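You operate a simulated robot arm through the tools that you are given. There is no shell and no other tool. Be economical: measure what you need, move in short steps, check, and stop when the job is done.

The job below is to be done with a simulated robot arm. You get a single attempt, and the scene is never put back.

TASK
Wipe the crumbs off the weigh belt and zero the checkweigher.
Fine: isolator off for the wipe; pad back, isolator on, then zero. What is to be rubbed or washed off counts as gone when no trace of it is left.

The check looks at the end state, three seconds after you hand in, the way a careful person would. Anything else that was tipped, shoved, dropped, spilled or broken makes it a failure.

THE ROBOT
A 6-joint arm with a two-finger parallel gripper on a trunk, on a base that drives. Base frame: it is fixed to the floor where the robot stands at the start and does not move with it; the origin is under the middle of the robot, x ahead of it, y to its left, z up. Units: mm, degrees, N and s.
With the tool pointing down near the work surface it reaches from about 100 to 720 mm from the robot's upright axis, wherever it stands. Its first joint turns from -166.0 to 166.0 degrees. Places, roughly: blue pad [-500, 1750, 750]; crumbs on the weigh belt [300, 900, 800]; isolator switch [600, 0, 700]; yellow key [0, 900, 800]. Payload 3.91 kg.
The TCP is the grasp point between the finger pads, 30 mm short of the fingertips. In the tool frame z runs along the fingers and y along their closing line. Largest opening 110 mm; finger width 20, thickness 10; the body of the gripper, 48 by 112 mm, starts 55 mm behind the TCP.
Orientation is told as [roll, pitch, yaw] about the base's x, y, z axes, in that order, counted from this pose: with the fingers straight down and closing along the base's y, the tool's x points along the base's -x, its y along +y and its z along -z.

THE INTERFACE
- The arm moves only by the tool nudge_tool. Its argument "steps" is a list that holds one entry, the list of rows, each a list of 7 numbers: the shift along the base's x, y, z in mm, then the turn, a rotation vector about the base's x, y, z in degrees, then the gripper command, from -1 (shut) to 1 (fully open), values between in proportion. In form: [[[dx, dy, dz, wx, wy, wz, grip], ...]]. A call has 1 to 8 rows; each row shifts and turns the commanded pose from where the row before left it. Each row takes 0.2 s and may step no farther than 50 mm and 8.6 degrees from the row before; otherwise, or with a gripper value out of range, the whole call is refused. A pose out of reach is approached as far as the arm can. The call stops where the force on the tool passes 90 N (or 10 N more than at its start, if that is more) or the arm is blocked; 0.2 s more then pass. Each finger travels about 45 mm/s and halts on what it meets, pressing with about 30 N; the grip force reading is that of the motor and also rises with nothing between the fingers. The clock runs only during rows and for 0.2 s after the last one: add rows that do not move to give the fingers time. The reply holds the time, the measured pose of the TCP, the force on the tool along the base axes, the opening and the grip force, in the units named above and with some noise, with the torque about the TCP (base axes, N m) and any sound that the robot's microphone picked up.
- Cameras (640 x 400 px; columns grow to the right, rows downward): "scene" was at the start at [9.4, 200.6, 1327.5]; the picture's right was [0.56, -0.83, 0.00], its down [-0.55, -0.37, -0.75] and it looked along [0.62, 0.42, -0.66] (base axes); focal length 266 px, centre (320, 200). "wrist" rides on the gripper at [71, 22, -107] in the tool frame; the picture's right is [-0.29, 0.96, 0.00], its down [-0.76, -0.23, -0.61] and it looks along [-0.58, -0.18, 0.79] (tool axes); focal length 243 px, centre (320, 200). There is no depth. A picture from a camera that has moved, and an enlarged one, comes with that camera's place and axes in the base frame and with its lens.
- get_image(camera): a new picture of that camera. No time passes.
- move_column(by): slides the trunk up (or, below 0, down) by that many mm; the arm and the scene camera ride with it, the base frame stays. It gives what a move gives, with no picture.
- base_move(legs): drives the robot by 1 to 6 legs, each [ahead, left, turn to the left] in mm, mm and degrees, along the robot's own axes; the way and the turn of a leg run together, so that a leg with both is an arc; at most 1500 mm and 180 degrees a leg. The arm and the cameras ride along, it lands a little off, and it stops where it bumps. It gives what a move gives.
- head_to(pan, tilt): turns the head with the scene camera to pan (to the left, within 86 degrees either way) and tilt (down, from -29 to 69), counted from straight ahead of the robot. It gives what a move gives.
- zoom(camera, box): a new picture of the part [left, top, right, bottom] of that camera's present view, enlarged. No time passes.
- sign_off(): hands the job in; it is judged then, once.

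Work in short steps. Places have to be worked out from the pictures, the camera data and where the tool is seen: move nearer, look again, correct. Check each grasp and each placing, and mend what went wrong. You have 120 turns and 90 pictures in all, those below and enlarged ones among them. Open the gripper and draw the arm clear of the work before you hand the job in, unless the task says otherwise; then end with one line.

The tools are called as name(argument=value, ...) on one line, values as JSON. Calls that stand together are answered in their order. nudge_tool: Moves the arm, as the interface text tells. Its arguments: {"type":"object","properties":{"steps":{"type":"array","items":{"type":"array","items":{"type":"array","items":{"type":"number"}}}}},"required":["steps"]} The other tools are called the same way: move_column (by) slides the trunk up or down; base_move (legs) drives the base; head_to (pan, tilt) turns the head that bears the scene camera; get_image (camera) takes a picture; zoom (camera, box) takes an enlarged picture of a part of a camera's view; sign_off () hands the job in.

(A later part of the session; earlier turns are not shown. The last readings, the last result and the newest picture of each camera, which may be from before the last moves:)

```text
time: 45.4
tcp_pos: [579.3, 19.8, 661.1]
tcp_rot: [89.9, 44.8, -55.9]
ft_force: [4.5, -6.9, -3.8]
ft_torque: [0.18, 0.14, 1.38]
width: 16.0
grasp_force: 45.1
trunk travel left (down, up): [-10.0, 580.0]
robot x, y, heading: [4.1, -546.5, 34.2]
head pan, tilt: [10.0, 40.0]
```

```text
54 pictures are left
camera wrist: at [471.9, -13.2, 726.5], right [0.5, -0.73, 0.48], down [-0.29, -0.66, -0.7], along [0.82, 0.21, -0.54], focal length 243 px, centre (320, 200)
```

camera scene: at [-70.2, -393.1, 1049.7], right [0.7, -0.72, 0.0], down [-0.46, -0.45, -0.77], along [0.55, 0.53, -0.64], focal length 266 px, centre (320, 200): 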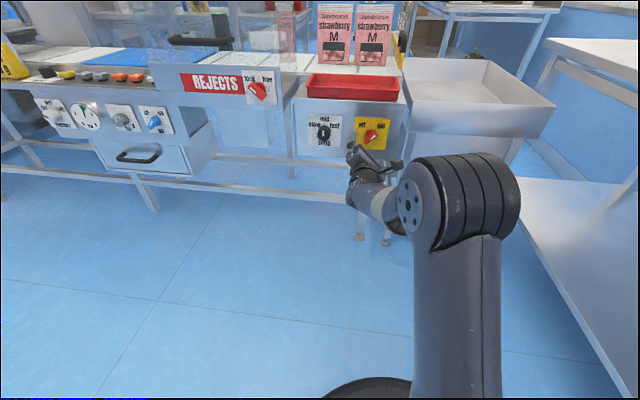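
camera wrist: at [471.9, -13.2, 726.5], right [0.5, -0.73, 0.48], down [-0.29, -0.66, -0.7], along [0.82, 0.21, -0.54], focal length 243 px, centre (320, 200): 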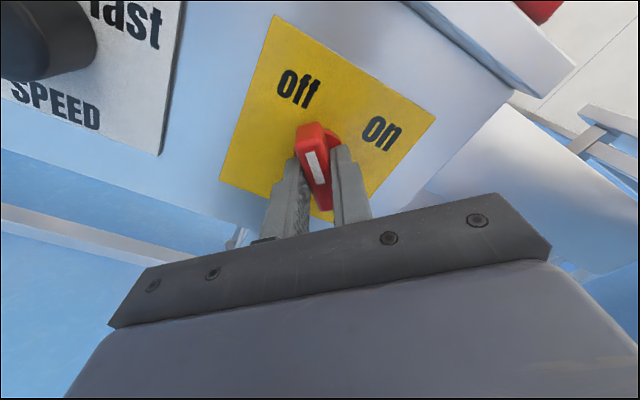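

The handle points to "off". I release and retreat, then verify.

nudge_tool(steps=[[[0, 0, 0, 0, 0, 0, 0.2], [0, 0, 0, 0, 0, 0, 0.2], [0, 0, 0, 0, 0, 0, 0.2], [-33, -22, 0, 0, 0, 0, 0.2], [-33, -22, 0, 0, 0, 0, 0.2], [-33, -22, 0, 0, 0, 0, 0.2], [-33, -22, 0, 0, 0, 0, 0.2]]])

get_image(camera="scene")

zoom(camera="scene", box=[300, 70, 420, 160])

```text
time: 47.0
tcp_pos: [447.7, -71.9, 659.8]
tcp_rot: [89.7, 44.8, -55.8]
ft_force: [-0.5, 0.6, 0.2]
ft_torque: [0.01, 0.0, 0.03]
width: 65.9
grasp_force: 0.0
trunk travel left (down, up): [-10.0, 580.0]
robot x, y, heading: [5.8, -549.6, 34.1]
head pan, tilt: [10.0, 40.0]
```

```text
53 pictures are left
camera scene: at [-69.9, -392.9, 1049.7], right [0.7, -0.72, 0.0], down [-0.46, -0.45, -0.77], along [0.55, 0.53, -0.64], focal length 266 px, centre (320, 200)
```

scene: 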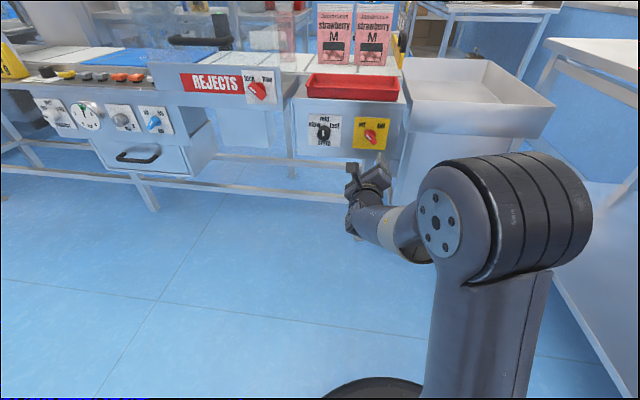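

```text
4.44 times, centred on (360, 115) of scene
camera zoom: at [-69.9, -392.9, 1049.7], right [0.7, -0.72, 0.0], down [-0.46, -0.45, -0.77], along [0.55, 0.53, -0.64], focal length 1182 px, centre (142, 578)
```

zoom: 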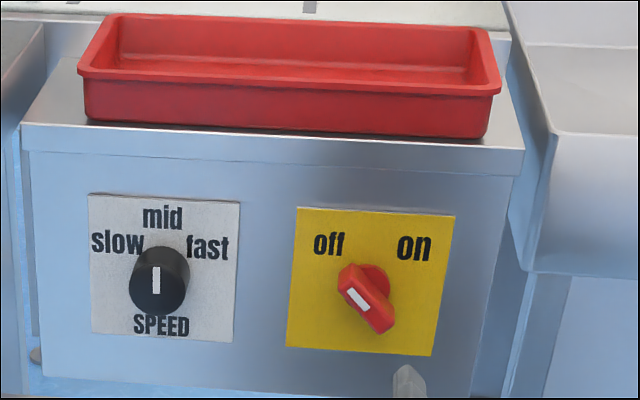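

Isolator reads "off", everything else in place. I unroll the wrist, retracting as well.

nudge_tool(steps=[[[-10, -6, 5, 6.98, 4.7, 0, 0.2], [-10, -6, 5, 6.98, 4.7, 0, 0.2], [-10, -6, 5, 6.98, 4.7, 0, 0.2], [-10, -6, 5, 6.98, 4.7, 0, 0.2], [0, 0, 5, 6.98, 4.7, 0, 0.2], [0, 0, 5, 6.98, 4.7, 0, 0.2], [0, 0, 5, 6.98, 4.7, 0, 0.2], [0, 0, 5, 6.98, 4.7, 0, 0.2]]])

nudge_tool(steps=[[[0, 0, 5, 6.98, 4.7, 0, 0.2], [0, 0, 5, 6.98, 4.7, 0, 0.2], [0, 0, 5, 6.98, 4.7, 0, 0.2], [0, 0, 5, 6.98, 4.7, 0, 0.2], [0, 0, 5, 6.98, 4.7, 0, 0.2], [0, 0, 5, 6.98, 4.7, 0, 0.2], [0, 0, 5, 6.98, 4.7, 0, 0.2], [0, 0, 5, 6.98, 4.7, 0, 0.2]]])

nudge_tool(steps=[[[0, 0, 5, 6.98, 4.7, 0, 0.2], [0, 0, 5, 6.98, 4.7, 0, 0.2], [0, 0, 5, 6.98, 4.7, 0, 0.2], [0, 0, 5, 6.98, 4.7, 0, 0.2], [0, 0, 5, 6.98, 4.7, 0, 0.2], [0, 0, 5, 6.98, 4.7, 0, 0.2], [0, 0, 5, 6.98, 4.7, 0, 0.2], [0, 0, 5, 6.98, 4.7, 0, 0.2]]])

nudge_tool(steps=[[[0, 0, 15, -4.2, 6.22, 0, 0.2], [0, 0, 15, -4.2, 6.22, 0, 0.2], [0, 0, 15, -4.2, 6.22, 0, 0.2], [0, 0, 15, -4.2, 6.22, 0, 0.2], [0, 0, 15, -4.2, 6.22, 0, 0.2], [0, 0, 15, -4.2, 6.22, 0, 0.2]]])

```text
time: 48.8
tcp_pos: [407.7, -93.4, 699.4]
tcp_rot: [-90.8, 67.7, 123.5]
ft_force: [0.6, -0.5, -0.6]
ft_torque: [0.0, 0.02, 0.01]
width: 65.9
grasp_force: 0.0
trunk travel left (down, up): [-10.0, 580.0]
robot x, y, heading: [5.7, -543.7, 34.2]
head pan, tilt: [10.0, 40.0]
```

```text
time: 50.6
tcp_pos: [408.0, -92.1, 739.6]
tcp_rot: [-90.4, 0.4, 123.8]
ft_force: [0.9, 0.6, -0.4]
ft_torque: [0.0, 0.04, 0.01]
width: 66.0
grasp_force: 0.0
trunk travel left (down, up): [-10.0, 580.0]
robot x, y, heading: [6.5, -548.0, 34.0]
head pan, tilt: [10.0, 40.0]
```

```text
time: 52.4
tcp_pos: [408.6, -95.1, 781.6]
tcp_rot: [-90.0, -66.9, 123.5]
ft_force: [-0.3, 0.4, 0.4]
ft_torque: [0.01, -0.02, 0.01]
width: 65.8
grasp_force: 0.1
trunk travel left (down, up): [-10.0, 580.0]
robot x, y, heading: [1.6, -544.4, 34.1]
head pan, tilt: [10.0, 40.0]
```

```text
time: 53.8
tcp_pos: [407.1, -93.1, 870.3]
tcp_rot: [-21.8, -40.2, 65.0]
ft_force: [0.3, -0.8, -0.1]
ft_torque: [0.0, 0.01, 0.0]
width: 65.9
grasp_force: 0.2
trunk travel left (down, up): [-10.0, 580.0]
robot x, y, heading: [7.0, -549.9, 34.4]
head pan, tilt: [10.0, 40.0]
```

Continue to tool-down, correct the yaw, then raise the trunk.

nudge_tool(steps=[[[-20, -13, 15, -4.2, 6.22, 0, 0.2], [-20, -13, 15, -4.2, 6.22, 0, 0.2], [-20, -13, 15, -4.2, 6.22, 0, 0.2], [-20, -13, 15, -4.2, 6.22, 0, 0.2], [-20, -13, 15, -4.2, 6.22, 0, 0.2], [-20, -13, 15, -4.2, 6.22, 0, 0.2], [0, 0, 0, 0, 0, -8, 0.2], [0, 0, 0, 0, 0, -8, 0.2]]])

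move_column(by=280)

nudge_tool(steps=[[[0, 0, 0, 0, 0, -7.4, 1], [0, 0, 0, 0, 0, 0, 1]]])

```text
time: 55.6
tcp_pos: [273.2, -199.4, 838.8]
tcp_rot: [-0.4, 0.1, 41.1]
ft_force: [-0.8, 0.6, 0.9]
ft_torque: [0.03, -0.05, -0.02]
width: 66.0
grasp_force: 0.0
out of reach, approached as far as the arm can: row 4, 5, 6
trunk travel left (down, up): [-10.0, 580.0]
robot x, y, heading: [2.0, -545.3, 34.2]
head pan, tilt: [10.0, 40.0]
```

```text
time: 58.5
tcp_pos: [274.0, -197.7, 1119.5]
tcp_rot: [-0.4, -0.1, 41.2]
ft_force: [-0.4, 0.0, -0.5]
ft_torque: [-0.04, -0.02, -0.02]
width: 65.8
grasp_force: 0.1
trunk travel left (down, up): [-290.0, 300.0]
robot x, y, heading: [4.7, -546.6, 34.0]
head pan, tilt: [10.0, 40.0]
```

```text
time: 59.0
tcp_pos: [273.6, -198.0, 1118.9]
tcp_rot: [-0.4, -0.1, 33.8]
ft_force: [-0.2, -0.4, -0.8]
ft_torque: [0.02, 0.02, 0.04]
width: 109.7
grasp_force: 0.1
trunk travel left (down, up): [-290.0, 300.0]
robot x, y, heading: [5.3, -545.9, 34.1]
head pan, tilt: [10.0, 40.0]
```

Arm is back to tool-down. I drive left along the machine, staying at the same distance, and look toward the pad.

base_move(legs=[[0, 1100, 0], [0, 850, 0]])

head_to(pan=25, tilt=35)

get_image(camera="scene")

```text
time: 68.9
tcp_pos: [-821.6, 1438.6, 1118.9]
tcp_rot: [-0.5, 0.0, 33.0]
ft_force: [0.3, -0.4, 0.0]
ft_torque: [-0.01, 0.01, 0.03]
width: 110.1
grasp_force: 0.2
trunk travel left (down, up): [-290.0, 300.0]
robot x, y, heading: [-1101.3, 1096.8, 33.0]
head pan, tilt: [10.0, 40.0]
```

```text
time: 69.7
tcp_pos: [-823.5, 1437.6, 1118.1]
tcp_rot: [-0.4, 0.0, 33.0]
ft_force: [-0.1, 0.3, -0.8]
ft_torque: [-0.02, -0.02, 0.02]
width: 109.9
grasp_force: 0.1
trunk travel left (down, up): [-290.0, 300.0]
robot x, y, heading: [-1093.0, 1094.6, 33.4]
head pan, tilt: [25.0, 35.0]
```

```text
51 pictures are left
camera scene: at [-1184.4, 1264.6, 1337.2], right [0.85, -0.53, 0.0], down [-0.3, -0.49, -0.82], along [0.43, 0.7, -0.57], focal length 266 px, centre (320, 200)
```

scene: 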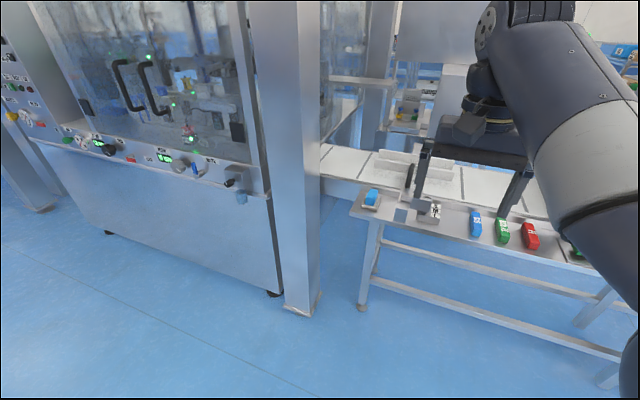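

The pad sits in a cradle at about [-595, 1865, 780]. I move closer: left 230, ahead 150.

base_move(legs=[[0, 230, 0.4], [150, 0, 0]])

head_to(pan=10, tilt=45)

get_image(camera="scene")

get_image(camera="wrist")

```text
time: 72.4
tcp_pos: [-826.5, 1713.9, 1119.3]
tcp_rot: [-0.3, 0.1, 33.3]
ft_force: [-0.8, 0.0, -0.6]
ft_torque: [0.02, 0.01, -0.04]
width: 110.0
grasp_force: 0.0
trunk travel left (down, up): [-290.0, 300.0]
robot x, y, heading: [-1095.4, 1367.9, 33.7]
head pan, tilt: [25.0, 35.0]
```

```text
time: 73.2
tcp_pos: [-825.3, 1713.3, 1117.2]
tcp_rot: [-0.4, 0.0, 33.3]
ft_force: [0.5, 0.0, 0.7]
ft_torque: [0.01, -0.02, -0.01]
width: 110.0
grasp_force: 0.1
trunk travel left (down, up): [-290.0, 300.0]
robot x, y, heading: [-1096.4, 1368.0, 33.3]
head pan, tilt: [10.0, 45.0]
```

```text
50 pictures are left
camera scene: at [-1173.5, 1519.9, 1322.5], right [0.69, -0.72, 0.0], down [-0.51, -0.49, -0.71], along [0.51, 0.49, -0.71], focal length 266 px, centre (320, 200)
```

scene: 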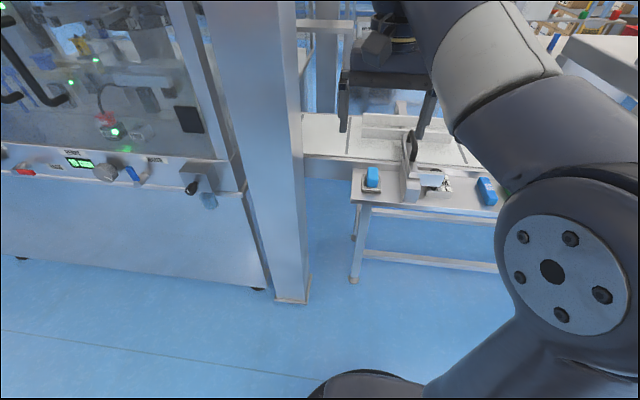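

```text
49 pictures are left
camera wrist: at [-897.5, 1693.1, 1226.4], right [-0.28, 0.96, -0.01], down [0.76, 0.23, 0.61], along [0.59, 0.17, -0.79], focal length 243 px, centre (320, 200)
```

wrist: 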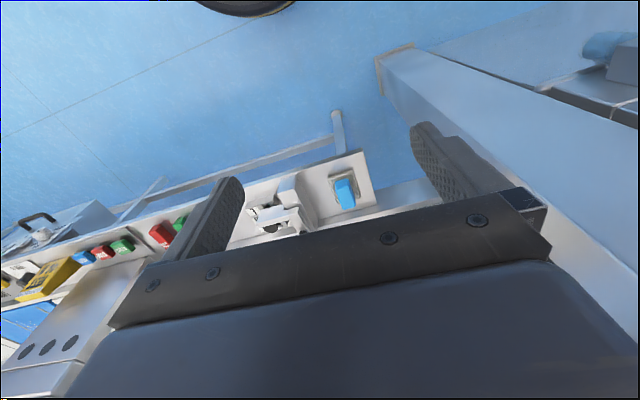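

Zoom on the pad in both views.

zoom(camera="scene", box=[330, 130, 450, 220])

zoom(camera="wrist", box=[290, 140, 410, 220])

```text
4.44 times, centred on (390, 175) of scene
camera zoom: at [-1173.5, 1519.9, 1322.5], right [0.69, -0.72, 0.0], down [-0.51, -0.49, -0.71], along [0.51, 0.49, -0.71], focal length 1182 px, centre (9, 311)
```

zoom: 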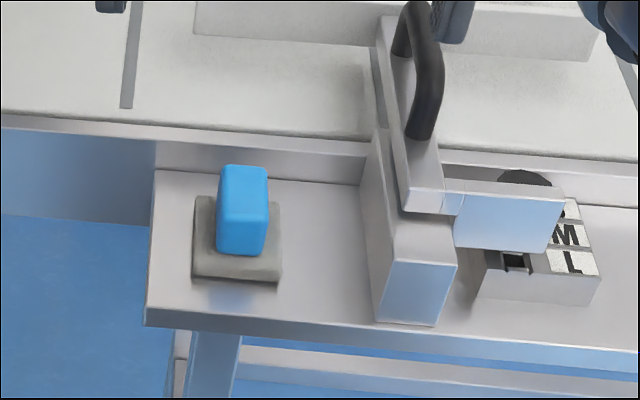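

```text
5.00 times, centred on (350, 180) of wrist
camera zoom: at [-897.5, 1693.1, 1226.4], right [-0.28, 0.96, -0.01], down [0.76, 0.23, 0.61], along [0.59, 0.17, -0.79], focal length 1213 px, centre (170, 300)
```

zoom: 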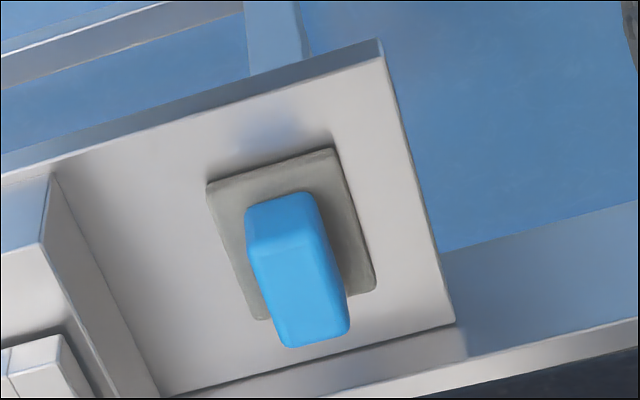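

The pad is a grey pad with a blue handle block, square to the machine, top at about [-611, 1836, 811]. I move the hand over in front of it, higher up.

nudge_tool(steps=[[[28, 15, -26, 0, 0, 0, 1], [28, 15, -26, 0, 0, 0, 1], [28, 15, -26, 0, 0, 0, 1], [28, 15, -26, 0, 0, 0, 1], [28, 15, -26, 0, 0, 0, 1], [28, 15, -26, 0, 0, 0.4, 1]]])

get_image(camera="wrist")

get_image(camera="scene")

```text
time: 74.6
tcp_pos: [-655.2, 1805.6, 962.8]
tcp_rot: [-0.4, 0.0, 33.7]
ft_force: [-0.3, 0.3, -0.3]
ft_torque: [-0.01, -0.01, 0.01]
width: 109.8
grasp_force: 0.1
trunk travel left (down, up): [-290.0, 300.0]
robot x, y, heading: [-1099.9, 1370.3, 33.6]
head pan, tilt: [10.0, 45.0]
```

```text
46 pictures are left
camera wrist: at [-728.8, 1784.3, 1070.6], right [-0.29, 0.96, -0.01], down [0.76, 0.23, 0.61], along [0.59, 0.17, -0.79], focal length 243 px, centre (320, 200)
```

wrist: 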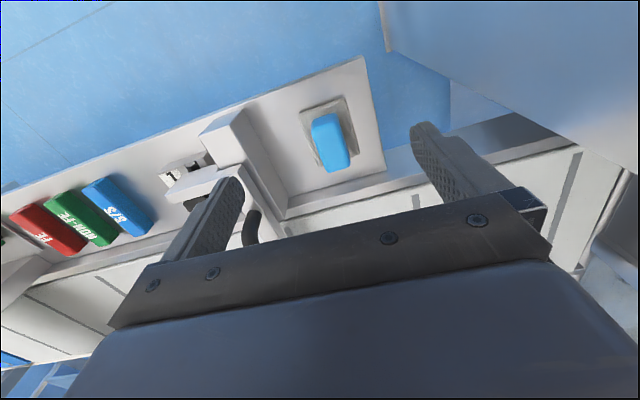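

```text
45 pictures are left
camera scene: at [-1173.7, 1519.7, 1322.5], right [0.69, -0.72, 0.0], down [-0.51, -0.49, -0.71], along [0.51, 0.49, -0.71], focal length 266 px, centre (320, 200)
```

scene: 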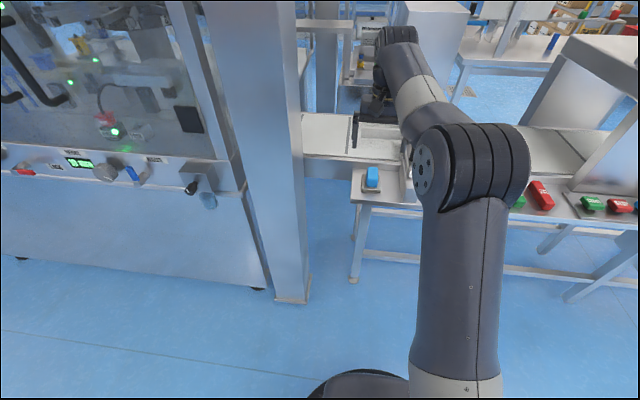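

The hand is laterally aligned (s≈1866). I move 36 mm forward and down to z≈890, then look again.

nudge_tool(steps=[[[15, 10, -36, 0, 0, 0, 1], [15, 10, -36, 0, 0, 0, 1]]])

get_image(camera="wrist")

zoom(camera="scene", box=[330, 110, 450, 220])

```text
time: 75.2
tcp_pos: [-627.5, 1825.9, 891.4]
tcp_rot: [-0.4, 0.1, 33.8]
ft_force: [-0.3, -0.7, 0.7]
ft_torque: [-0.02, -0.03, 0.01]
width: 109.8
grasp_force: 0.1
trunk travel left (down, up): [-290.0, 300.0]
robot x, y, heading: [-1096.3, 1364.7, 33.6]
head pan, tilt: [10.0, 45.0]
```

```text
44 pictures are left
camera wrist: at [-697.1, 1804.1, 999.1], right [-0.29, 0.96, -0.01], down [0.76, 0.23, 0.61], along [0.59, 0.17, -0.79], focal length 243 px, centre (320, 200)
```

wrist: 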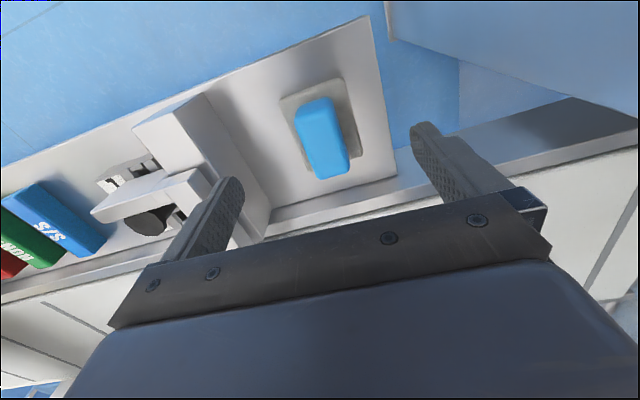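

```text
3.64 times, centred on (390, 165) of scene
camera zoom: at [-1173.6, 1519.7, 1322.5], right [0.69, -0.72, 0.0], down [-0.51, -0.49, -0.71], along [0.51, 0.49, -0.71], focal length 967 px, centre (66, 327)
```

zoom: 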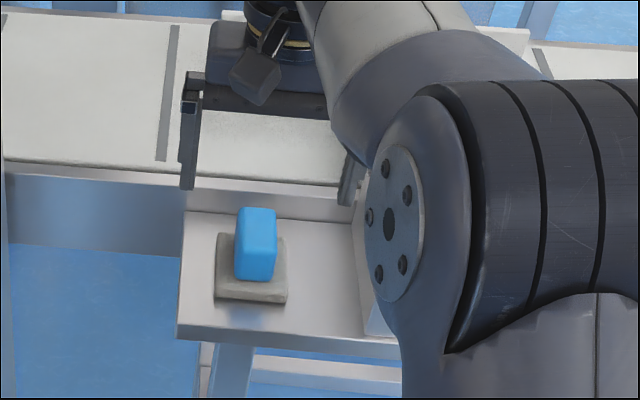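

Small correction (+9 mm ahead, 2 mm right); I narrow to ~77 mm and descend to z≈835.

nudge_tool(steps=[[[8.5, 3, 0, 0, 0, 0, 0.4], [0, 0, -20, 0, 0, 0, 0.4], [0, 0, -20, 0, 0, 0, 0.4], [0, 0, -16, 0, 0, 0, 0.4]]])

get_image(camera="wrist")

zoom(camera="scene", box=[330, 110, 450, 220])

```text
time: 76.2
tcp_pos: [-618.1, 1827.1, 835.0]
tcp_rot: [-0.5, 0.1, 33.7]
ft_force: [0.3, 0.3, 0.2]
ft_torque: [0.0, 0.0, 0.01]
width: 77.0
grasp_force: 0.1
trunk travel left (down, up): [-290.0, 300.0]
robot x, y, heading: [-1096.7, 1368.5, 33.5]
head pan, tilt: [10.0, 45.0]
```

```text
42 pictures are left
camera wrist: at [-689.8, 1806.3, 943.0], right [-0.29, 0.96, -0.01], down [0.76, 0.23, 0.61], along [0.59, 0.17, -0.79], focal length 243 px, centre (320, 200)
```

wrist: 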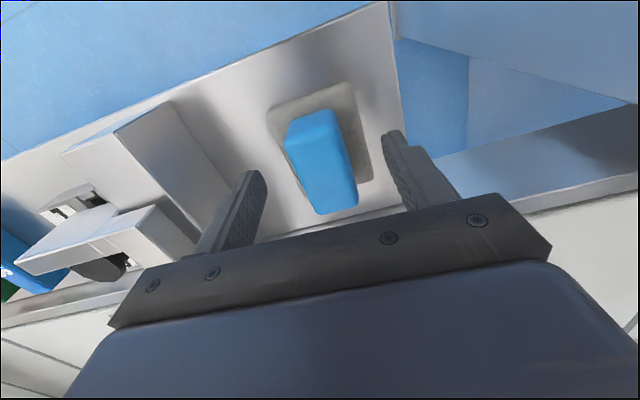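

```text
3.64 times, centred on (390, 165) of scene
camera zoom: at [-1173.4, 1519.9, 1322.5], right [0.69, -0.72, 0.0], down [-0.51, -0.49, -0.71], along [0.51, 0.49, -0.71], focal length 967 px, centre (66, 327)
```

zoom: 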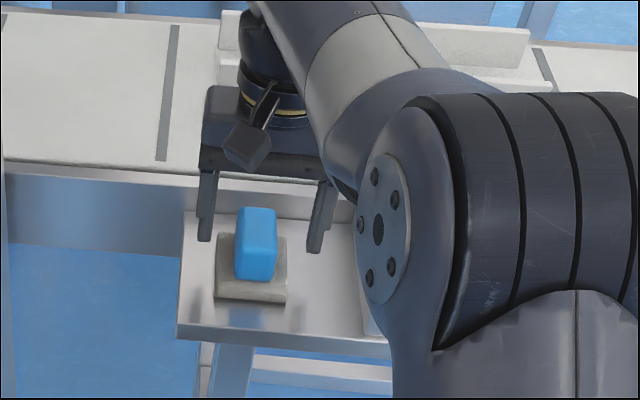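

Handle centred between the fingertips in both views. Descend 15 mm and close.

nudge_tool(steps=[[[0, 0, -8, 0, 0, 0, 0.4], [0, 0, -7, 0, 0, 0, 0.4], [0, 0, 0, 0, 0, 0, -1], [0, 0, 0, 0, 0, 0, -1], [0, 0, 0, 0, 0, 0, -1], [0, 0, 0, 0, 0, 0, -1], [0, 0, 0, 0, 0, 0, -1]]])

get_image(camera="wrist")

```text
time: 77.8
tcp_pos: [-619.6, 1827.7, 820.1]
tcp_rot: [-0.4, -0.1, 33.7]
ft_force: [0.5, 0.3, 1.1]
ft_torque: [0.0, 0.02, 0.0]
width: 31.2
grasp_force: 29.8
trunk travel left (down, up): [-290.0, 300.0]
robot x, y, heading: [-1098.2, 1367.8, 33.4]
head pan, tilt: [10.0, 45.0]
```

```text
40 pictures are left
camera wrist: at [-690.9, 1806.2, 928.0], right [-0.29, 0.96, -0.01], down [0.76, 0.23, 0.61], along [0.58, 0.17, -0.79], focal length 243 px, centre (320, 200)
```

wrist: 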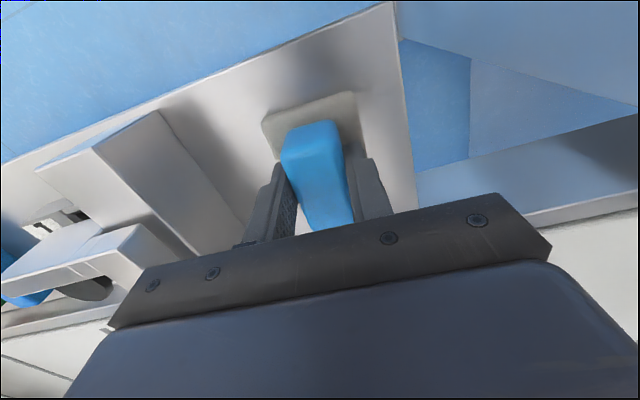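

Gripped at 31 mm. Lift gently 40 mm and look whether the grey part comes along.

nudge_tool(steps=[[[0, 0, 10, 0, 0, 0, -1], [0, 0, 15, 0, 0, 0, -1], [0, 0, 25, 0, 0, 0, -1]]])

get_image(camera="wrist")

zoom(camera="scene", box=[330, 110, 450, 220])

```text
time: 78.6
tcp_pos: [-618.9, 1828.1, 870.0]
tcp_rot: [-0.4, 0.1, 33.8]
ft_force: [-0.9, 0.4, -1.0]
ft_torque: [0.0, 0.02, -0.02]
width: 31.4
grasp_force: 29.8
trunk travel left (down, up): [-290.0, 300.0]
robot x, y, heading: [-1097.4, 1369.0, 33.6]
head pan, tilt: [10.0, 45.0]
```

```text
39 pictures are left
camera wrist: at [-690.3, 1806.3, 977.8], right [-0.29, 0.96, -0.01], down [0.76, 0.23, 0.61], along [0.58, 0.17, -0.79], focal length 243 px, centre (320, 200)
```

wrist: 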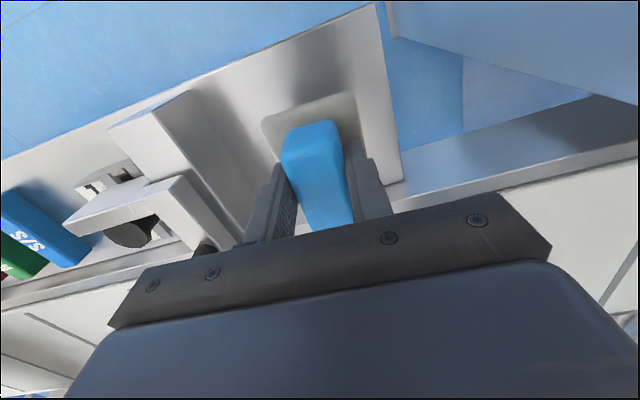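

```text
3.64 times, centred on (390, 165) of scene
camera zoom: at [-1173.3, 1520.0, 1322.4], right [0.69, -0.72, 0.0], down [-0.51, -0.49, -0.71], along [0.51, 0.49, -0.71], focal length 967 px, centre (66, 327)
```

zoom: 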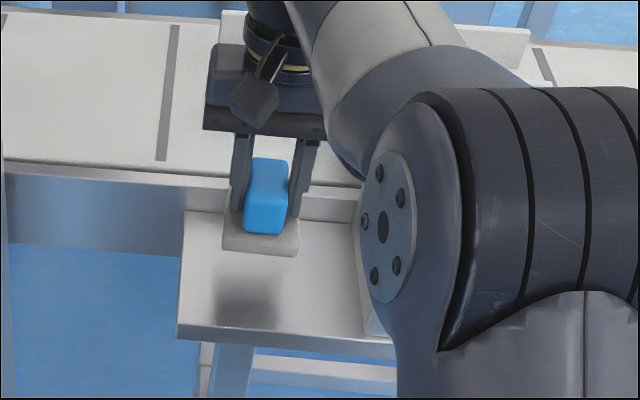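

The whole pad came along (resting TCP height was 820, at n=499, s=1864.5). I lift and retract it before driving.

nudge_tool(steps=[[[0, 0, 40, 0, 0, 0, -1], [0, 0, 40, 0, 0, 0, -1], [-30, -20, 25, 0, 0, 0, -1], [-30, -20, 25, 0, 0, 0, -1], [-30, -20, 25, 0, 0, 0, -1], [-30, -20, 25, 0, 0, 0, -1], [-30, -20, 25, 0, 0, 0, -1], [-30, -20, 25, 0, 0, 0, -1]]])

base_move(legs=[[0, -1170, 0.1]])

head_to(pan=0, tilt=40)

get_image(camera="scene")

```text
time: 80.4
tcp_pos: [-800.1, 1707.2, 1100.7]
tcp_rot: [-0.4, 0.0, 33.6]
ft_force: [0.3, 0.0, -1.3]
ft_torque: [-0.02, 0.02, -0.03]
width: 31.6
grasp_force: 29.6
trunk travel left (down, up): [-290.0, 300.0]
robot x, y, heading: [-1099.6, 1369.3, 33.6]
head pan, tilt: [10.0, 45.0]
```

```text
time: 86.4
tcp_pos: [-142.6, 715.8, 1101.0]
tcp_rot: [-0.4, 0.0, 33.7]
ft_force: [0.3, -0.1, -0.2]
ft_torque: [-0.01, -0.03, 0.02]
width: 31.6
grasp_force: 29.9
trunk travel left (down, up): [-290.0, 300.0]
robot x, y, heading: [-440.2, 380.5, 33.5]
head pan, tilt: [10.0, 45.0]
```

```text
time: 87.1
tcp_pos: [-142.2, 716.4, 1100.8]
tcp_rot: [-0.4, 0.1, 33.6]
ft_force: [-0.5, 0.8, -0.5]
ft_torque: [0.0, 0.0, -0.01]
width: 31.4
grasp_force: 30.3
trunk travel left (down, up): [-290.0, 300.0]
robot x, y, heading: [-440.9, 376.8, 33.6]
head pan, tilt: [0.0, 40.0]
```

```text
37 pictures are left
camera scene: at [-504.4, 520.6, 1329.7], right [0.55, -0.83, 0.0], down [-0.54, -0.36, -0.77], along [0.64, 0.42, -0.64], focal length 266 px, centre (320, 200)
```

scene: 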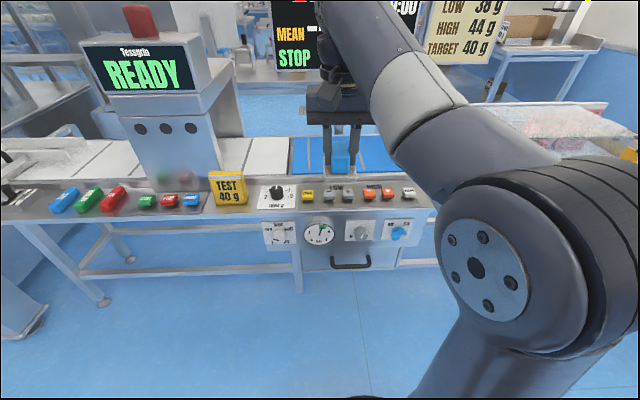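

I drive ahead 200 mm, then look for the crumbs again.

base_move(legs=[[200, 0, 0]])

head_to(pan=10, tilt=45)

get_image(camera="scene")

get_image(camera="wrist")

```text
time: 88.7
tcp_pos: [22.9, 826.3, 1101.1]
tcp_rot: [-0.4, 0.0, 33.5]
ft_force: [0.5, -0.3, -0.5]
ft_torque: [0.02, 0.0, 0.03]
width: 31.4
grasp_force: 30.2
trunk travel left (down, up): [-290.0, 300.0]
robot x, y, heading: [-271.0, 491.0, 33.7]
head pan, tilt: [0.0, 40.0]
```

```text
time: 89.4
tcp_pos: [24.6, 826.2, 1099.3]
tcp_rot: [-0.4, 0.0, 33.5]
ft_force: [0.2, 0.2, -0.6]
ft_torque: [-0.01, -0.01, -0.03]
width: 31.4
grasp_force: 30.0
trunk travel left (down, up): [-290.0, 300.0]
robot x, y, heading: [-276.8, 490.0, 33.5]
head pan, tilt: [10.0, 45.0]
```

```text
36 pictures are left
camera scene: at [-350.4, 639.3, 1322.5], right [0.69, -0.73, 0.0], down [-0.51, -0.49, -0.71], along [0.51, 0.49, -0.71], focal length 266 px, centre (320, 200)
```

scene: 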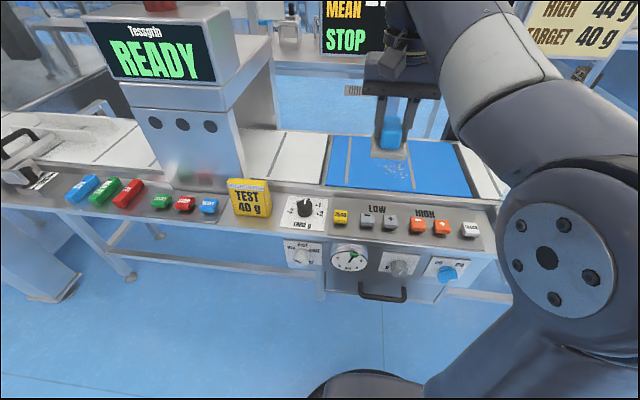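

```text
35 pictures are left
camera wrist: at [-48.2, 804.7, 1207.8], right [-0.29, 0.96, -0.01], down [0.76, 0.23, 0.61], along [0.59, 0.17, -0.79], focal length 243 px, centre (320, 200)
```

wrist: 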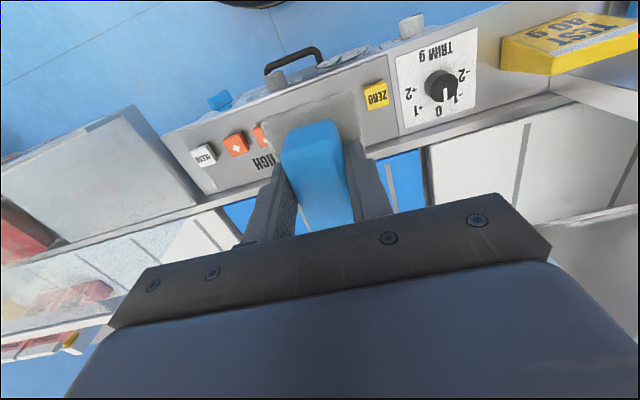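

Crumbs at about [290, 918, 795]. Zoom to get their extent.

zoom(camera="scene", box=[310, 120, 490, 232])

```text
3.56 times, centred on (400, 176) of scene
camera zoom: at [-350.4, 639.3, 1322.5], right [0.69, -0.73, 0.0], down [-0.51, -0.49, -0.71], along [0.51, 0.49, -0.71], focal length 946 px, centre (36, 285)
```

zoom: 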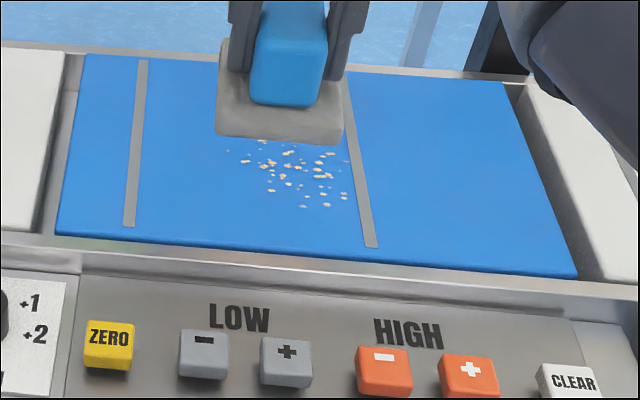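

Crumb field: about s 565–680, n 715–815 in machine coordinates. I drive 80 mm nearer so the arm reaches all of it.

base_move(legs=[[85, 0, 0]])

get_image(camera="scene")

```text
time: 90.5
tcp_pos: [95.1, 873.8, 1100.6]
tcp_rot: [-0.4, 0.0, 33.6]
ft_force: [-0.1, -0.4, -0.5]
ft_torque: [0.04, -0.02, -0.04]
width: 31.1
grasp_force: 30.2
trunk travel left (down, up): [-290.0, 300.0]
robot x, y, heading: [-202.7, 534.1, 33.5]
head pan, tilt: [10.0, 45.0]
```

```text
33 pictures are left
camera scene: at [-279.5, 686.4, 1322.4], right [0.69, -0.72, 0.0], down [-0.51, -0.49, -0.71], along [0.51, 0.49, -0.71], focal length 266 px, centre (320, 200)
```

scene: 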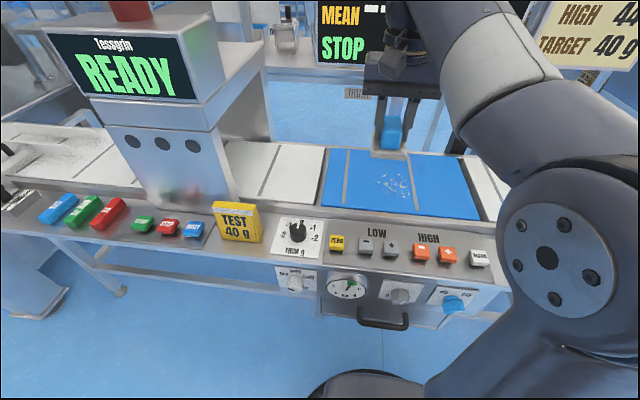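

Crumbs fully visible now. I bring the pad over the near-left corner of the crumb field, above the belt.

nudge_tool(steps=[[[20.7, 13, -31, 0, 0, 0, -1], [20.7, 13, -31, 0, 0, 0, -1], [20.7, 13, -31, 0, 0, 0, -1], [20.7, 13, -31, 0, 0, 0, -1], [20.7, 13, -31, 0, 0, 0, -1], [20.7, 13, -31, 0, 0, 0, -1], [20.7, 13, -31, 0, 0, 0, -1]]])

get_image(camera="scene")

get_image(camera="wrist")

```text
time: 92.1
tcp_pos: [238.5, 964.5, 883.0]
tcp_rot: [-0.5, -0.1, 33.6]
ft_force: [-0.9, -0.6, 0.0]
ft_torque: [0.01, -0.03, 0.0]
width: 31.4
grasp_force: 29.4
trunk travel left (down, up): [-290.0, 300.0]
robot x, y, heading: [-206.4, 535.9, 33.4]
head pan, tilt: [10.0, 45.0]
```

```text
32 pictures are left
camera scene: at [-279.6, 686.2, 1322.5], right [0.69, -0.72, 0.0], down [-0.51, -0.49, -0.71], along [0.51, 0.49, -0.71], focal length 266 px, centre (320, 200)
```

scene: 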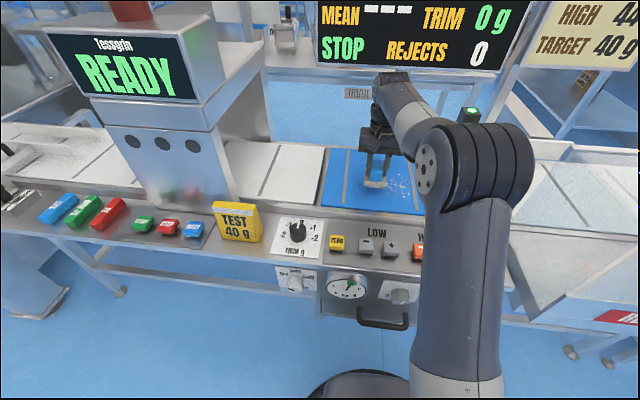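

```text
31 pictures are left
camera wrist: at [166.7, 943.6, 990.4], right [-0.29, 0.96, -0.01], down [0.76, 0.23, 0.61], along [0.59, 0.17, -0.79], focal length 243 px, centre (320, 200)
```

wrist: 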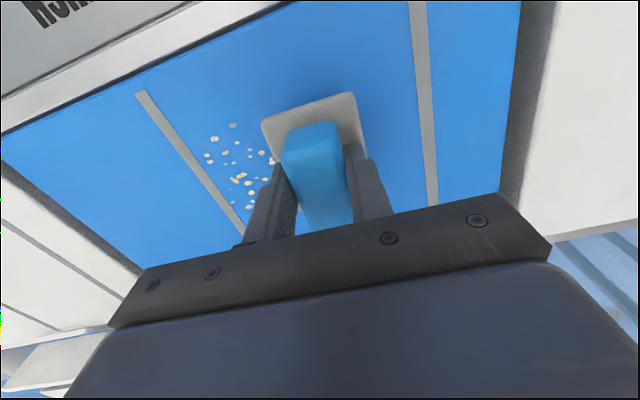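

Pad hovers clear just left of the crumbs. I descend slowly until I feel the belt.

nudge_tool(steps=[[[0, 0, -15, 0, 0, 0, -1], [0, 0, -12, 0, 0, 0, -1], [0, 0, -4, 0, 0, 0, -1], [0, 0, -4, 0, 0, 0, -1]]])

nudge_tool(steps=[[[0, 0, -3, 0, 0, 0, -1], [0, 0, -3, 0, 0, 0, -1]]])

```text
time: 93.1
tcp_pos: [239.2, 964.0, 849.5]
tcp_rot: [-0.3, -0.2, 33.7]
ft_force: [0.4, 0.3, 11.6]
ft_torque: [0.09, 0.44, 0.01]
width: 31.5
grasp_force: 30.4
trunk travel left (down, up): [-290.0, 300.0]
robot x, y, heading: [-204.6, 534.1, 33.6]
head pan, tilt: [10.0, 45.0]
```

```text
time: 93.7
tcp_pos: [238.4, 964.7, 844.6]
tcp_rot: [-0.3, -0.3, 33.6]
ft_force: [1.2, 4.3, 27.3]
ft_torque: [0.25, 0.07, -0.04]
width: 31.7
grasp_force: 30.3
trunk travel left (down, up): [-290.0, 300.0]
robot x, y, heading: [-203.6, 537.6, 33.5]
head pan, tilt: [10.0, 45.0]
```

Contact (belt at ~z 800). I ease to ~20 N and wipe lane 1 toward the right.

nudge_tool(steps=[[[7.6, -11.4, 2, 0, 0, 0, -1], [7.6, -11.4, 0, 0, 0, 0, -1], [7.6, -11.4, 0, 0, 0, 0, -1], [7.6, -11.4, 0, 0, 0, 0, -1], [7.6, -11.4, 0, 0, 0, 0, -1], [7.6, -11.4, 0, 0, 0, 0, -1], [7.6, -11.4, 0, 0, 0, 0, -1], [7.6, -11.4, 0, 0, 0, 0, -1]]])

get_image(camera="wrist")

```text
time: 95.5
tcp_pos: [299.6, 873.1, 844.6]
tcp_rot: [-0.4, 0.1, 33.6]
ft_force: [-2.0, 3.9, 7.4]
ft_torque: [0.32, 0.17, 0.02]
width: 31.4
grasp_force: 29.9
trunk travel left (down, up): [-290.0, 300.0]
robot x, y, heading: [-207.2, 535.5, 33.7]
head pan, tilt: [10.0, 45.0]
```

```text
30 pictures are left
camera wrist: at [228.4, 851.5, 951.6], right [-0.29, 0.96, -0.01], down [0.76, 0.23, 0.61], along [0.59, 0.17, -0.79], focal length 243 px, centre (320, 200)
```

wrist: 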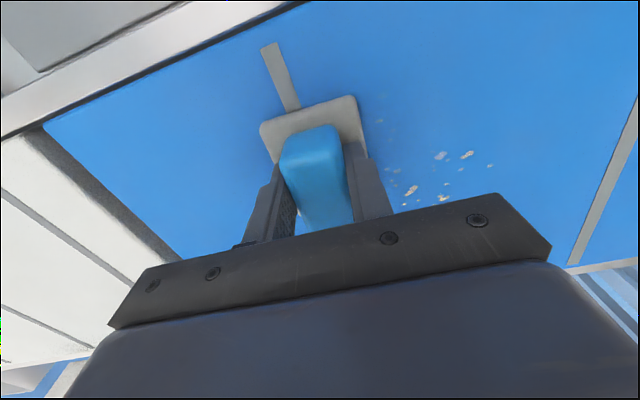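

It erases; faint traces remain in the lane. I press a little more and wipe back left.

nudge_tool(steps=[[[0, 0, -3, 0, 0, 0, -1], [-9.4, 14.1, -1, 0, 0, 0, -1], [-9.4, 14.1, 0, 0, 0, 0, -1], [-9.4, 14.1, 0, 0, 0, 0, -1], [-9.4, 14.1, 0, 0, 0, 0, -1], [-9.4, 14.1, 0, 0, 0, 0, -1], [-9.4, 14.1, 0, 0, 0, 0, -1], [-9.4, 14.1, 0, 0, 0, 0, -1]]])

nudge_tool(steps=[[[10, 6.7, 0, 0, 0, 0, -1], [10, 6.7, 0, 0, 0, 0, -1], [9.4, -14.1, 0, 0, 0, 0, -1], [9.4, -14.1, 0, 0, 0, 0, -1], [9.4, -14.1, 0, 0, 0, 0, -1], [9.4, -14.1, 0, 0, 0, 0, -1], [9.4, -14.1, 0, 0, 0, 0, -1], [9.4, -14.1, 0, 0, 0, 0, -1]]])

get_image(camera="wrist")

```text
time: 97.3
tcp_pos: [234.0, 969.9, 843.9]
tcp_rot: [-0.3, -0.3, 33.7]
ft_force: [11.5, -14.6, 38.0]
ft_torque: [-0.33, 0.13, 0.09]
width: 31.6
grasp_force: 30.1
trunk travel left (down, up): [-290.0, 300.0]
robot x, y, heading: [-205.7, 535.9, 33.4]
head pan, tilt: [10.0, 45.0]
```

```text
time: 99.1
tcp_pos: [311.6, 901.1, 843.2]
tcp_rot: [-0.4, -0.4, 33.6]
ft_force: [-9.9, 14.4, 36.8]
ft_torque: [0.9, 0.54, -0.01]
width: 31.3
grasp_force: 29.7
trunk travel left (down, up): [-290.0, 300.0]
robot x, y, heading: [-200.6, 535.8, 33.5]
head pan, tilt: [10.0, 45.0]
```

```text
29 pictures are left
camera wrist: at [238.2, 879.2, 950.8], right [-0.29, 0.96, 0.0], down [0.75, 0.23, 0.61], along [0.59, 0.17, -0.79], focal length 243 px, centre (320, 200)
```

wrist: 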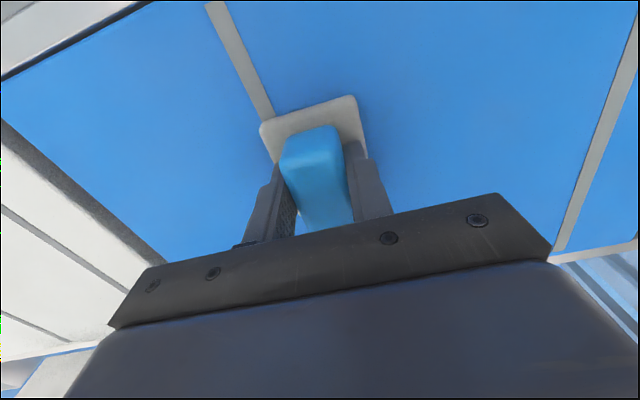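

Nearly clear. Another lane further in (n≈790), toward the left.

nudge_tool(steps=[[[8, -12, 0, 0, 0, 0, -1], [12.5, 8.3, 0, 0, 0, 0, -1], [12.5, 8.3, 0, 0, 0, 0, -1], [-9.4, 14.1, 0, 0, 0, 0, -1], [-9.4, 14.1, 0, 0, 0, 0, -1], [-9.4, 14.1, 0, 0, 0, 0, -1], [-9.4, 14.1, 0, 0, 0, 0, -1], [-9.4, 14.1, 0, 0, 0, 0, -1]]])

nudge_tool(steps=[[[-9.4, 14.1, 0, 0, 0, 0, -1], [-9.4, 14.1, 0, 0, 0, 0, -1], [0, 0, 15, 0, 0, 0, -1], [-20, -13, 30, 0, 0, 0, -1], [-25, -16, 35, 0, 0, 0, -1], [-25, -16, 35, 0, 0, 0, -1], [-25, -16, 35, 0, 0, 0, -1], [-25, -16, 35, 0, 0, 0, -1]]])

nudge_tool(steps=[[[-30, -20, 30, 0, 0, 0, -1], [-30, -20, 30, 0, 0, 0, -1]]])

zoom(camera="scene", box=[310, 130, 490, 242])

get_image(camera="wrist")

```text
time: 100.9
tcp_pos: [296.5, 974.7, 843.8]
tcp_rot: [-0.3, -0.2, 33.6]
ft_force: [9.4, -13.0, 33.2]
ft_torque: [-0.18, -0.15, 0.02]
width: 31.3
grasp_force: 30.3
trunk travel left (down, up): [-290.0, 300.0]
robot x, y, heading: [-203.2, 533.8, 33.5]
head pan, tilt: [10.0, 45.0]
```

```text
time: 102.7
tcp_pos: [157.0, 926.1, 1026.3]
tcp_rot: [-0.4, 0.1, 33.6]
ft_force: [0.7, 1.3, -1.7]
ft_torque: [-0.04, 0.02, 0.0]
width: 31.5
grasp_force: 30.0
trunk travel left (down, up): [-290.0, 300.0]
robot x, y, heading: [-204.7, 533.6, 33.5]
head pan, tilt: [10.0, 45.0]
```

```text
time: 103.3
tcp_pos: [97.6, 887.1, 1085.8]
tcp_rot: [-0.4, 0.0, 33.6]
ft_force: [0.1, -0.2, -0.5]
ft_torque: [-0.01, 0.02, 0.02]
width: 30.9
grasp_force: 30.5
trunk travel left (down, up): [-290.0, 300.0]
robot x, y, heading: [-207.9, 539.8, 33.5]
head pan, tilt: [10.0, 45.0]
```

```text
3.56 times, centred on (400, 186) of scene
camera zoom: at [-279.1, 686.6, 1322.4], right [0.69, -0.72, 0.0], down [-0.51, -0.49, -0.71], along [0.51, 0.49, -0.71], focal length 946 px, centre (36, 250)
```

zoom: 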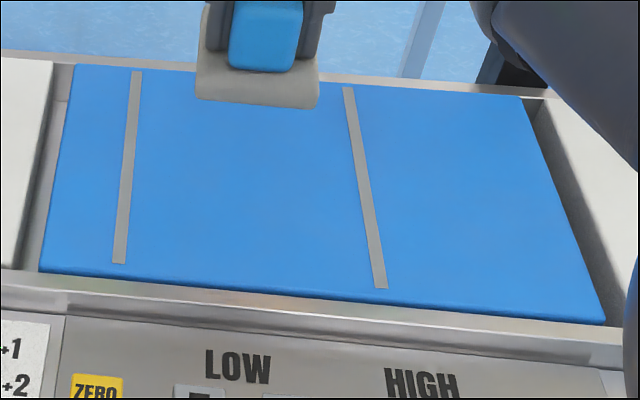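

```text
27 pictures are left
camera wrist: at [25.8, 865.6, 1192.8], right [-0.29, 0.96, -0.01], down [0.76, 0.23, 0.61], along [0.58, 0.17, -0.79], focal length 243 px, centre (320, 200)
```

wrist: 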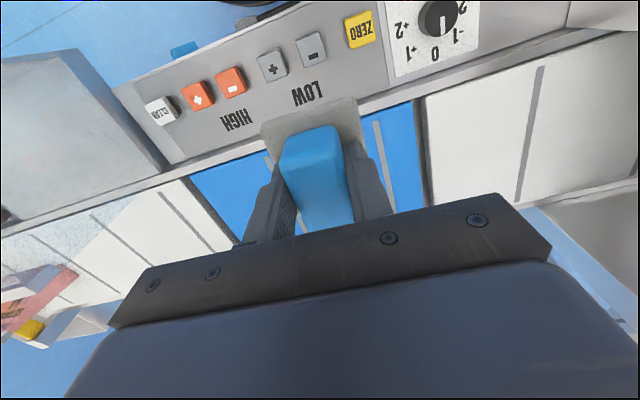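

The belt is spotless. Now I drive back to the pad's place.

base_move(legs=[[-280, 0, 0], [0, 1185, 0.1]])

get_image(camera="scene")

```text
time: 110.9
tcp_pos: [-766.7, 1719.3, 1084.8]
tcp_rot: [-0.4, 0.0, 31.7]
ft_force: [-0.4, -0.6, -0.7]
ft_torque: [0.02, 0.02, -0.01]
width: 31.3
grasp_force: 29.4
trunk travel left (down, up): [-290.0, 300.0]
robot x, y, heading: [-1074.2, 1377.0, 31.7]
head pan, tilt: [10.0, 45.0]
```

```text
26 pictures are left
camera scene: at [-1149.8, 1530.9, 1322.4], right [0.67, -0.75, 0.0], down [-0.53, -0.47, -0.71], along [0.53, 0.47, -0.71], focal length 266 px, centre (320, 200)
```

scene: 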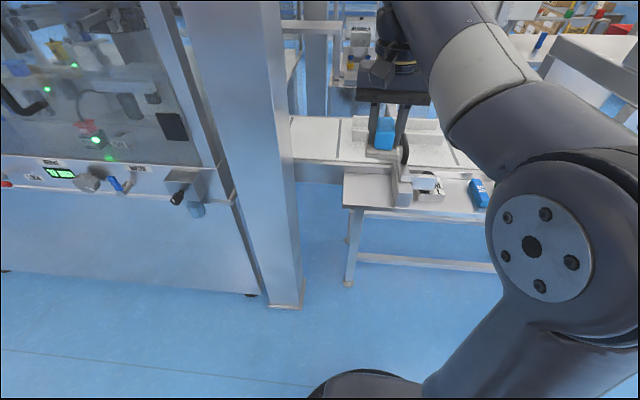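

I move the pad above its original place ([-619.6, 1827.7]) with yaw corrected by 2°.

nudge_tool(steps=[[[21, 15.5, -20, 0, 0, 2, -1], [21, 15.5, -20, 0, 0, 0, -1], [21, 15.5, -20, 0, 0, 0, -1], [21, 15.5, -20, 0, 0, 0, -1], [21, 15.5, -30, 0, 0, 0, -1], [21, 15.5, -40, 0, 0, 0, -1], [21, 15.5, -40, 0, 0, 0, -1]]])

zoom(camera="scene", box=[310, 110, 430, 220])

get_image(camera="wrist")

```text
time: 112.5
tcp_pos: [-618.0, 1827.6, 898.4]
tcp_rot: [-0.4, -0.1, 33.9]
ft_force: [-0.3, -1.1, 0.0]
ft_torque: [0.02, -0.01, 0.0]
width: 31.3
grasp_force: 29.7
trunk travel left (down, up): [-290.0, 300.0]
robot x, y, heading: [-1078.8, 1376.0, 31.9]
head pan, tilt: [10.0, 45.0]
```

```text
3.64 times, centred on (370, 165) of scene
camera zoom: at [-1150.1, 1530.7, 1322.5], right [0.67, -0.75, 0.0], down [-0.53, -0.47, -0.71], along [0.53, 0.47, -0.71], focal length 967 px, centre (138, 327)
```

zoom: 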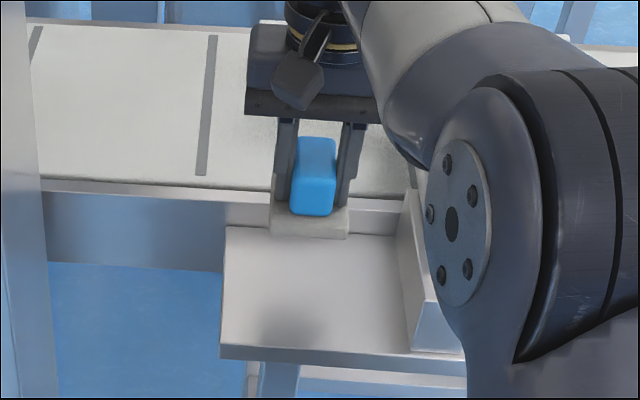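

```text
24 pictures are left
camera wrist: at [-690.4, 1805.7, 1004.9], right [-0.29, 0.96, -0.01], down [0.76, 0.23, 0.61], along [0.58, 0.17, -0.79], focal length 243 px, centre (320, 200)
```

wrist: 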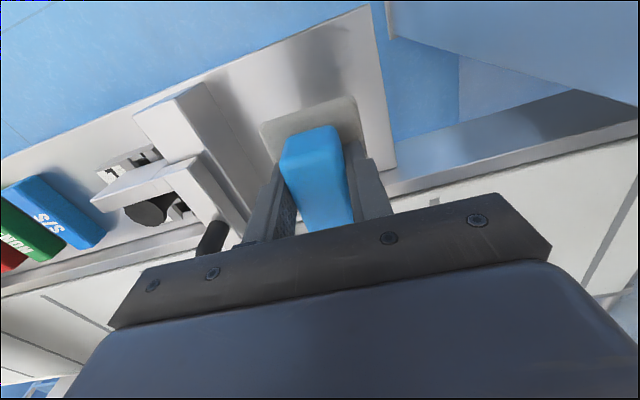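

Position matches. Descend to just above the old height, then feel for contact.

nudge_tool(steps=[[[-1, 0, -25, 0, 0, 0, -1], [0, 0, -25, 0, 0, 0, -1], [0, 0, -14, 0, 0, 0, -1], [0, 0, -6, 0, 0, 0, -1]]])

nudge_tool(steps=[[[0, 0, -3, 0, 0, 0, -1], [0, 0, -3, 0, 0, 0, -1]]])

```text
time: 113.5
tcp_pos: [-621.2, 1828.1, 825.2]
tcp_rot: [-0.3, 0.0, 33.9]
ft_force: [0.6, 0.5, -0.7]
ft_torque: [-0.04, 0.01, -0.01]
width: 31.3
grasp_force: 30.5
trunk travel left (down, up): [-290.0, 300.0]
robot x, y, heading: [-1077.5, 1376.7, 32.1]
head pan, tilt: [10.0, 45.0]
```

```text
time: 114.1
tcp_pos: [-619.6, 1828.4, 819.5]
tcp_rot: [-0.4, 0.0, 33.8]
ft_force: [-0.1, 0.1, -0.9]
ft_torque: [-0.03, -0.03, 0.04]
width: 31.5
grasp_force: 30.4
trunk travel left (down, up): [-290.0, 300.0]
robot x, y, heading: [-1078.3, 1376.7, 31.7]
head pan, tilt: [10.0, 45.0]
```

nudge_tool(steps=[[[0, 0, -1.5, 0, 0, 0, -1]]])

```text
time: 114.5
tcp_pos: [-620.5, 1828.3, 817.3]
tcp_rot: [-0.4, 0.0, 33.8]
ft_force: [-1.1, -0.3, -0.5]
ft_torque: [-0.02, -0.02, 0.01]
width: 31.3
grasp_force: 29.5
trunk travel left (down, up): [-290.0, 300.0]
robot x, y, heading: [-1078.7, 1378.8, 32.0]
head pan, tilt: [10.0, 45.0]
```

No contact yet (pad slid up a little in the grip); continue in 2 mm steps.

nudge_tool(steps=[[[0, 0, -2, 0, 0, 0, -1]]])

nudge_tool(steps=[[[0, 0, -2, 0, 0, 0, -1]]])

```text
time: 114.9
tcp_pos: [-620.3, 1829.3, 815.3]
tcp_rot: [-0.4, 0.0, 33.8]
ft_force: [-0.3, -0.2, -1.1]
ft_torque: [-0.04, 0.01, 0.05]
width: 31.3
grasp_force: 29.6
trunk travel left (down, up): [-290.0, 300.0]
robot x, y, heading: [-1079.2, 1378.3, 31.9]
head pan, tilt: [10.0, 45.0]
```

```text
time: 115.3
tcp_pos: [-621.5, 1829.0, 812.1]
tcp_rot: [-0.5, -0.1, 33.9]
ft_force: [0.9, 0.1, 2.3]
ft_torque: [0.22, -0.06, -0.01]
width: 31.3
grasp_force: 30.6
trunk travel left (down, up): [-290.0, 300.0]
robot x, y, heading: [-1078.5, 1376.9, 31.9]
head pan, tilt: [10.0, 45.0]
```

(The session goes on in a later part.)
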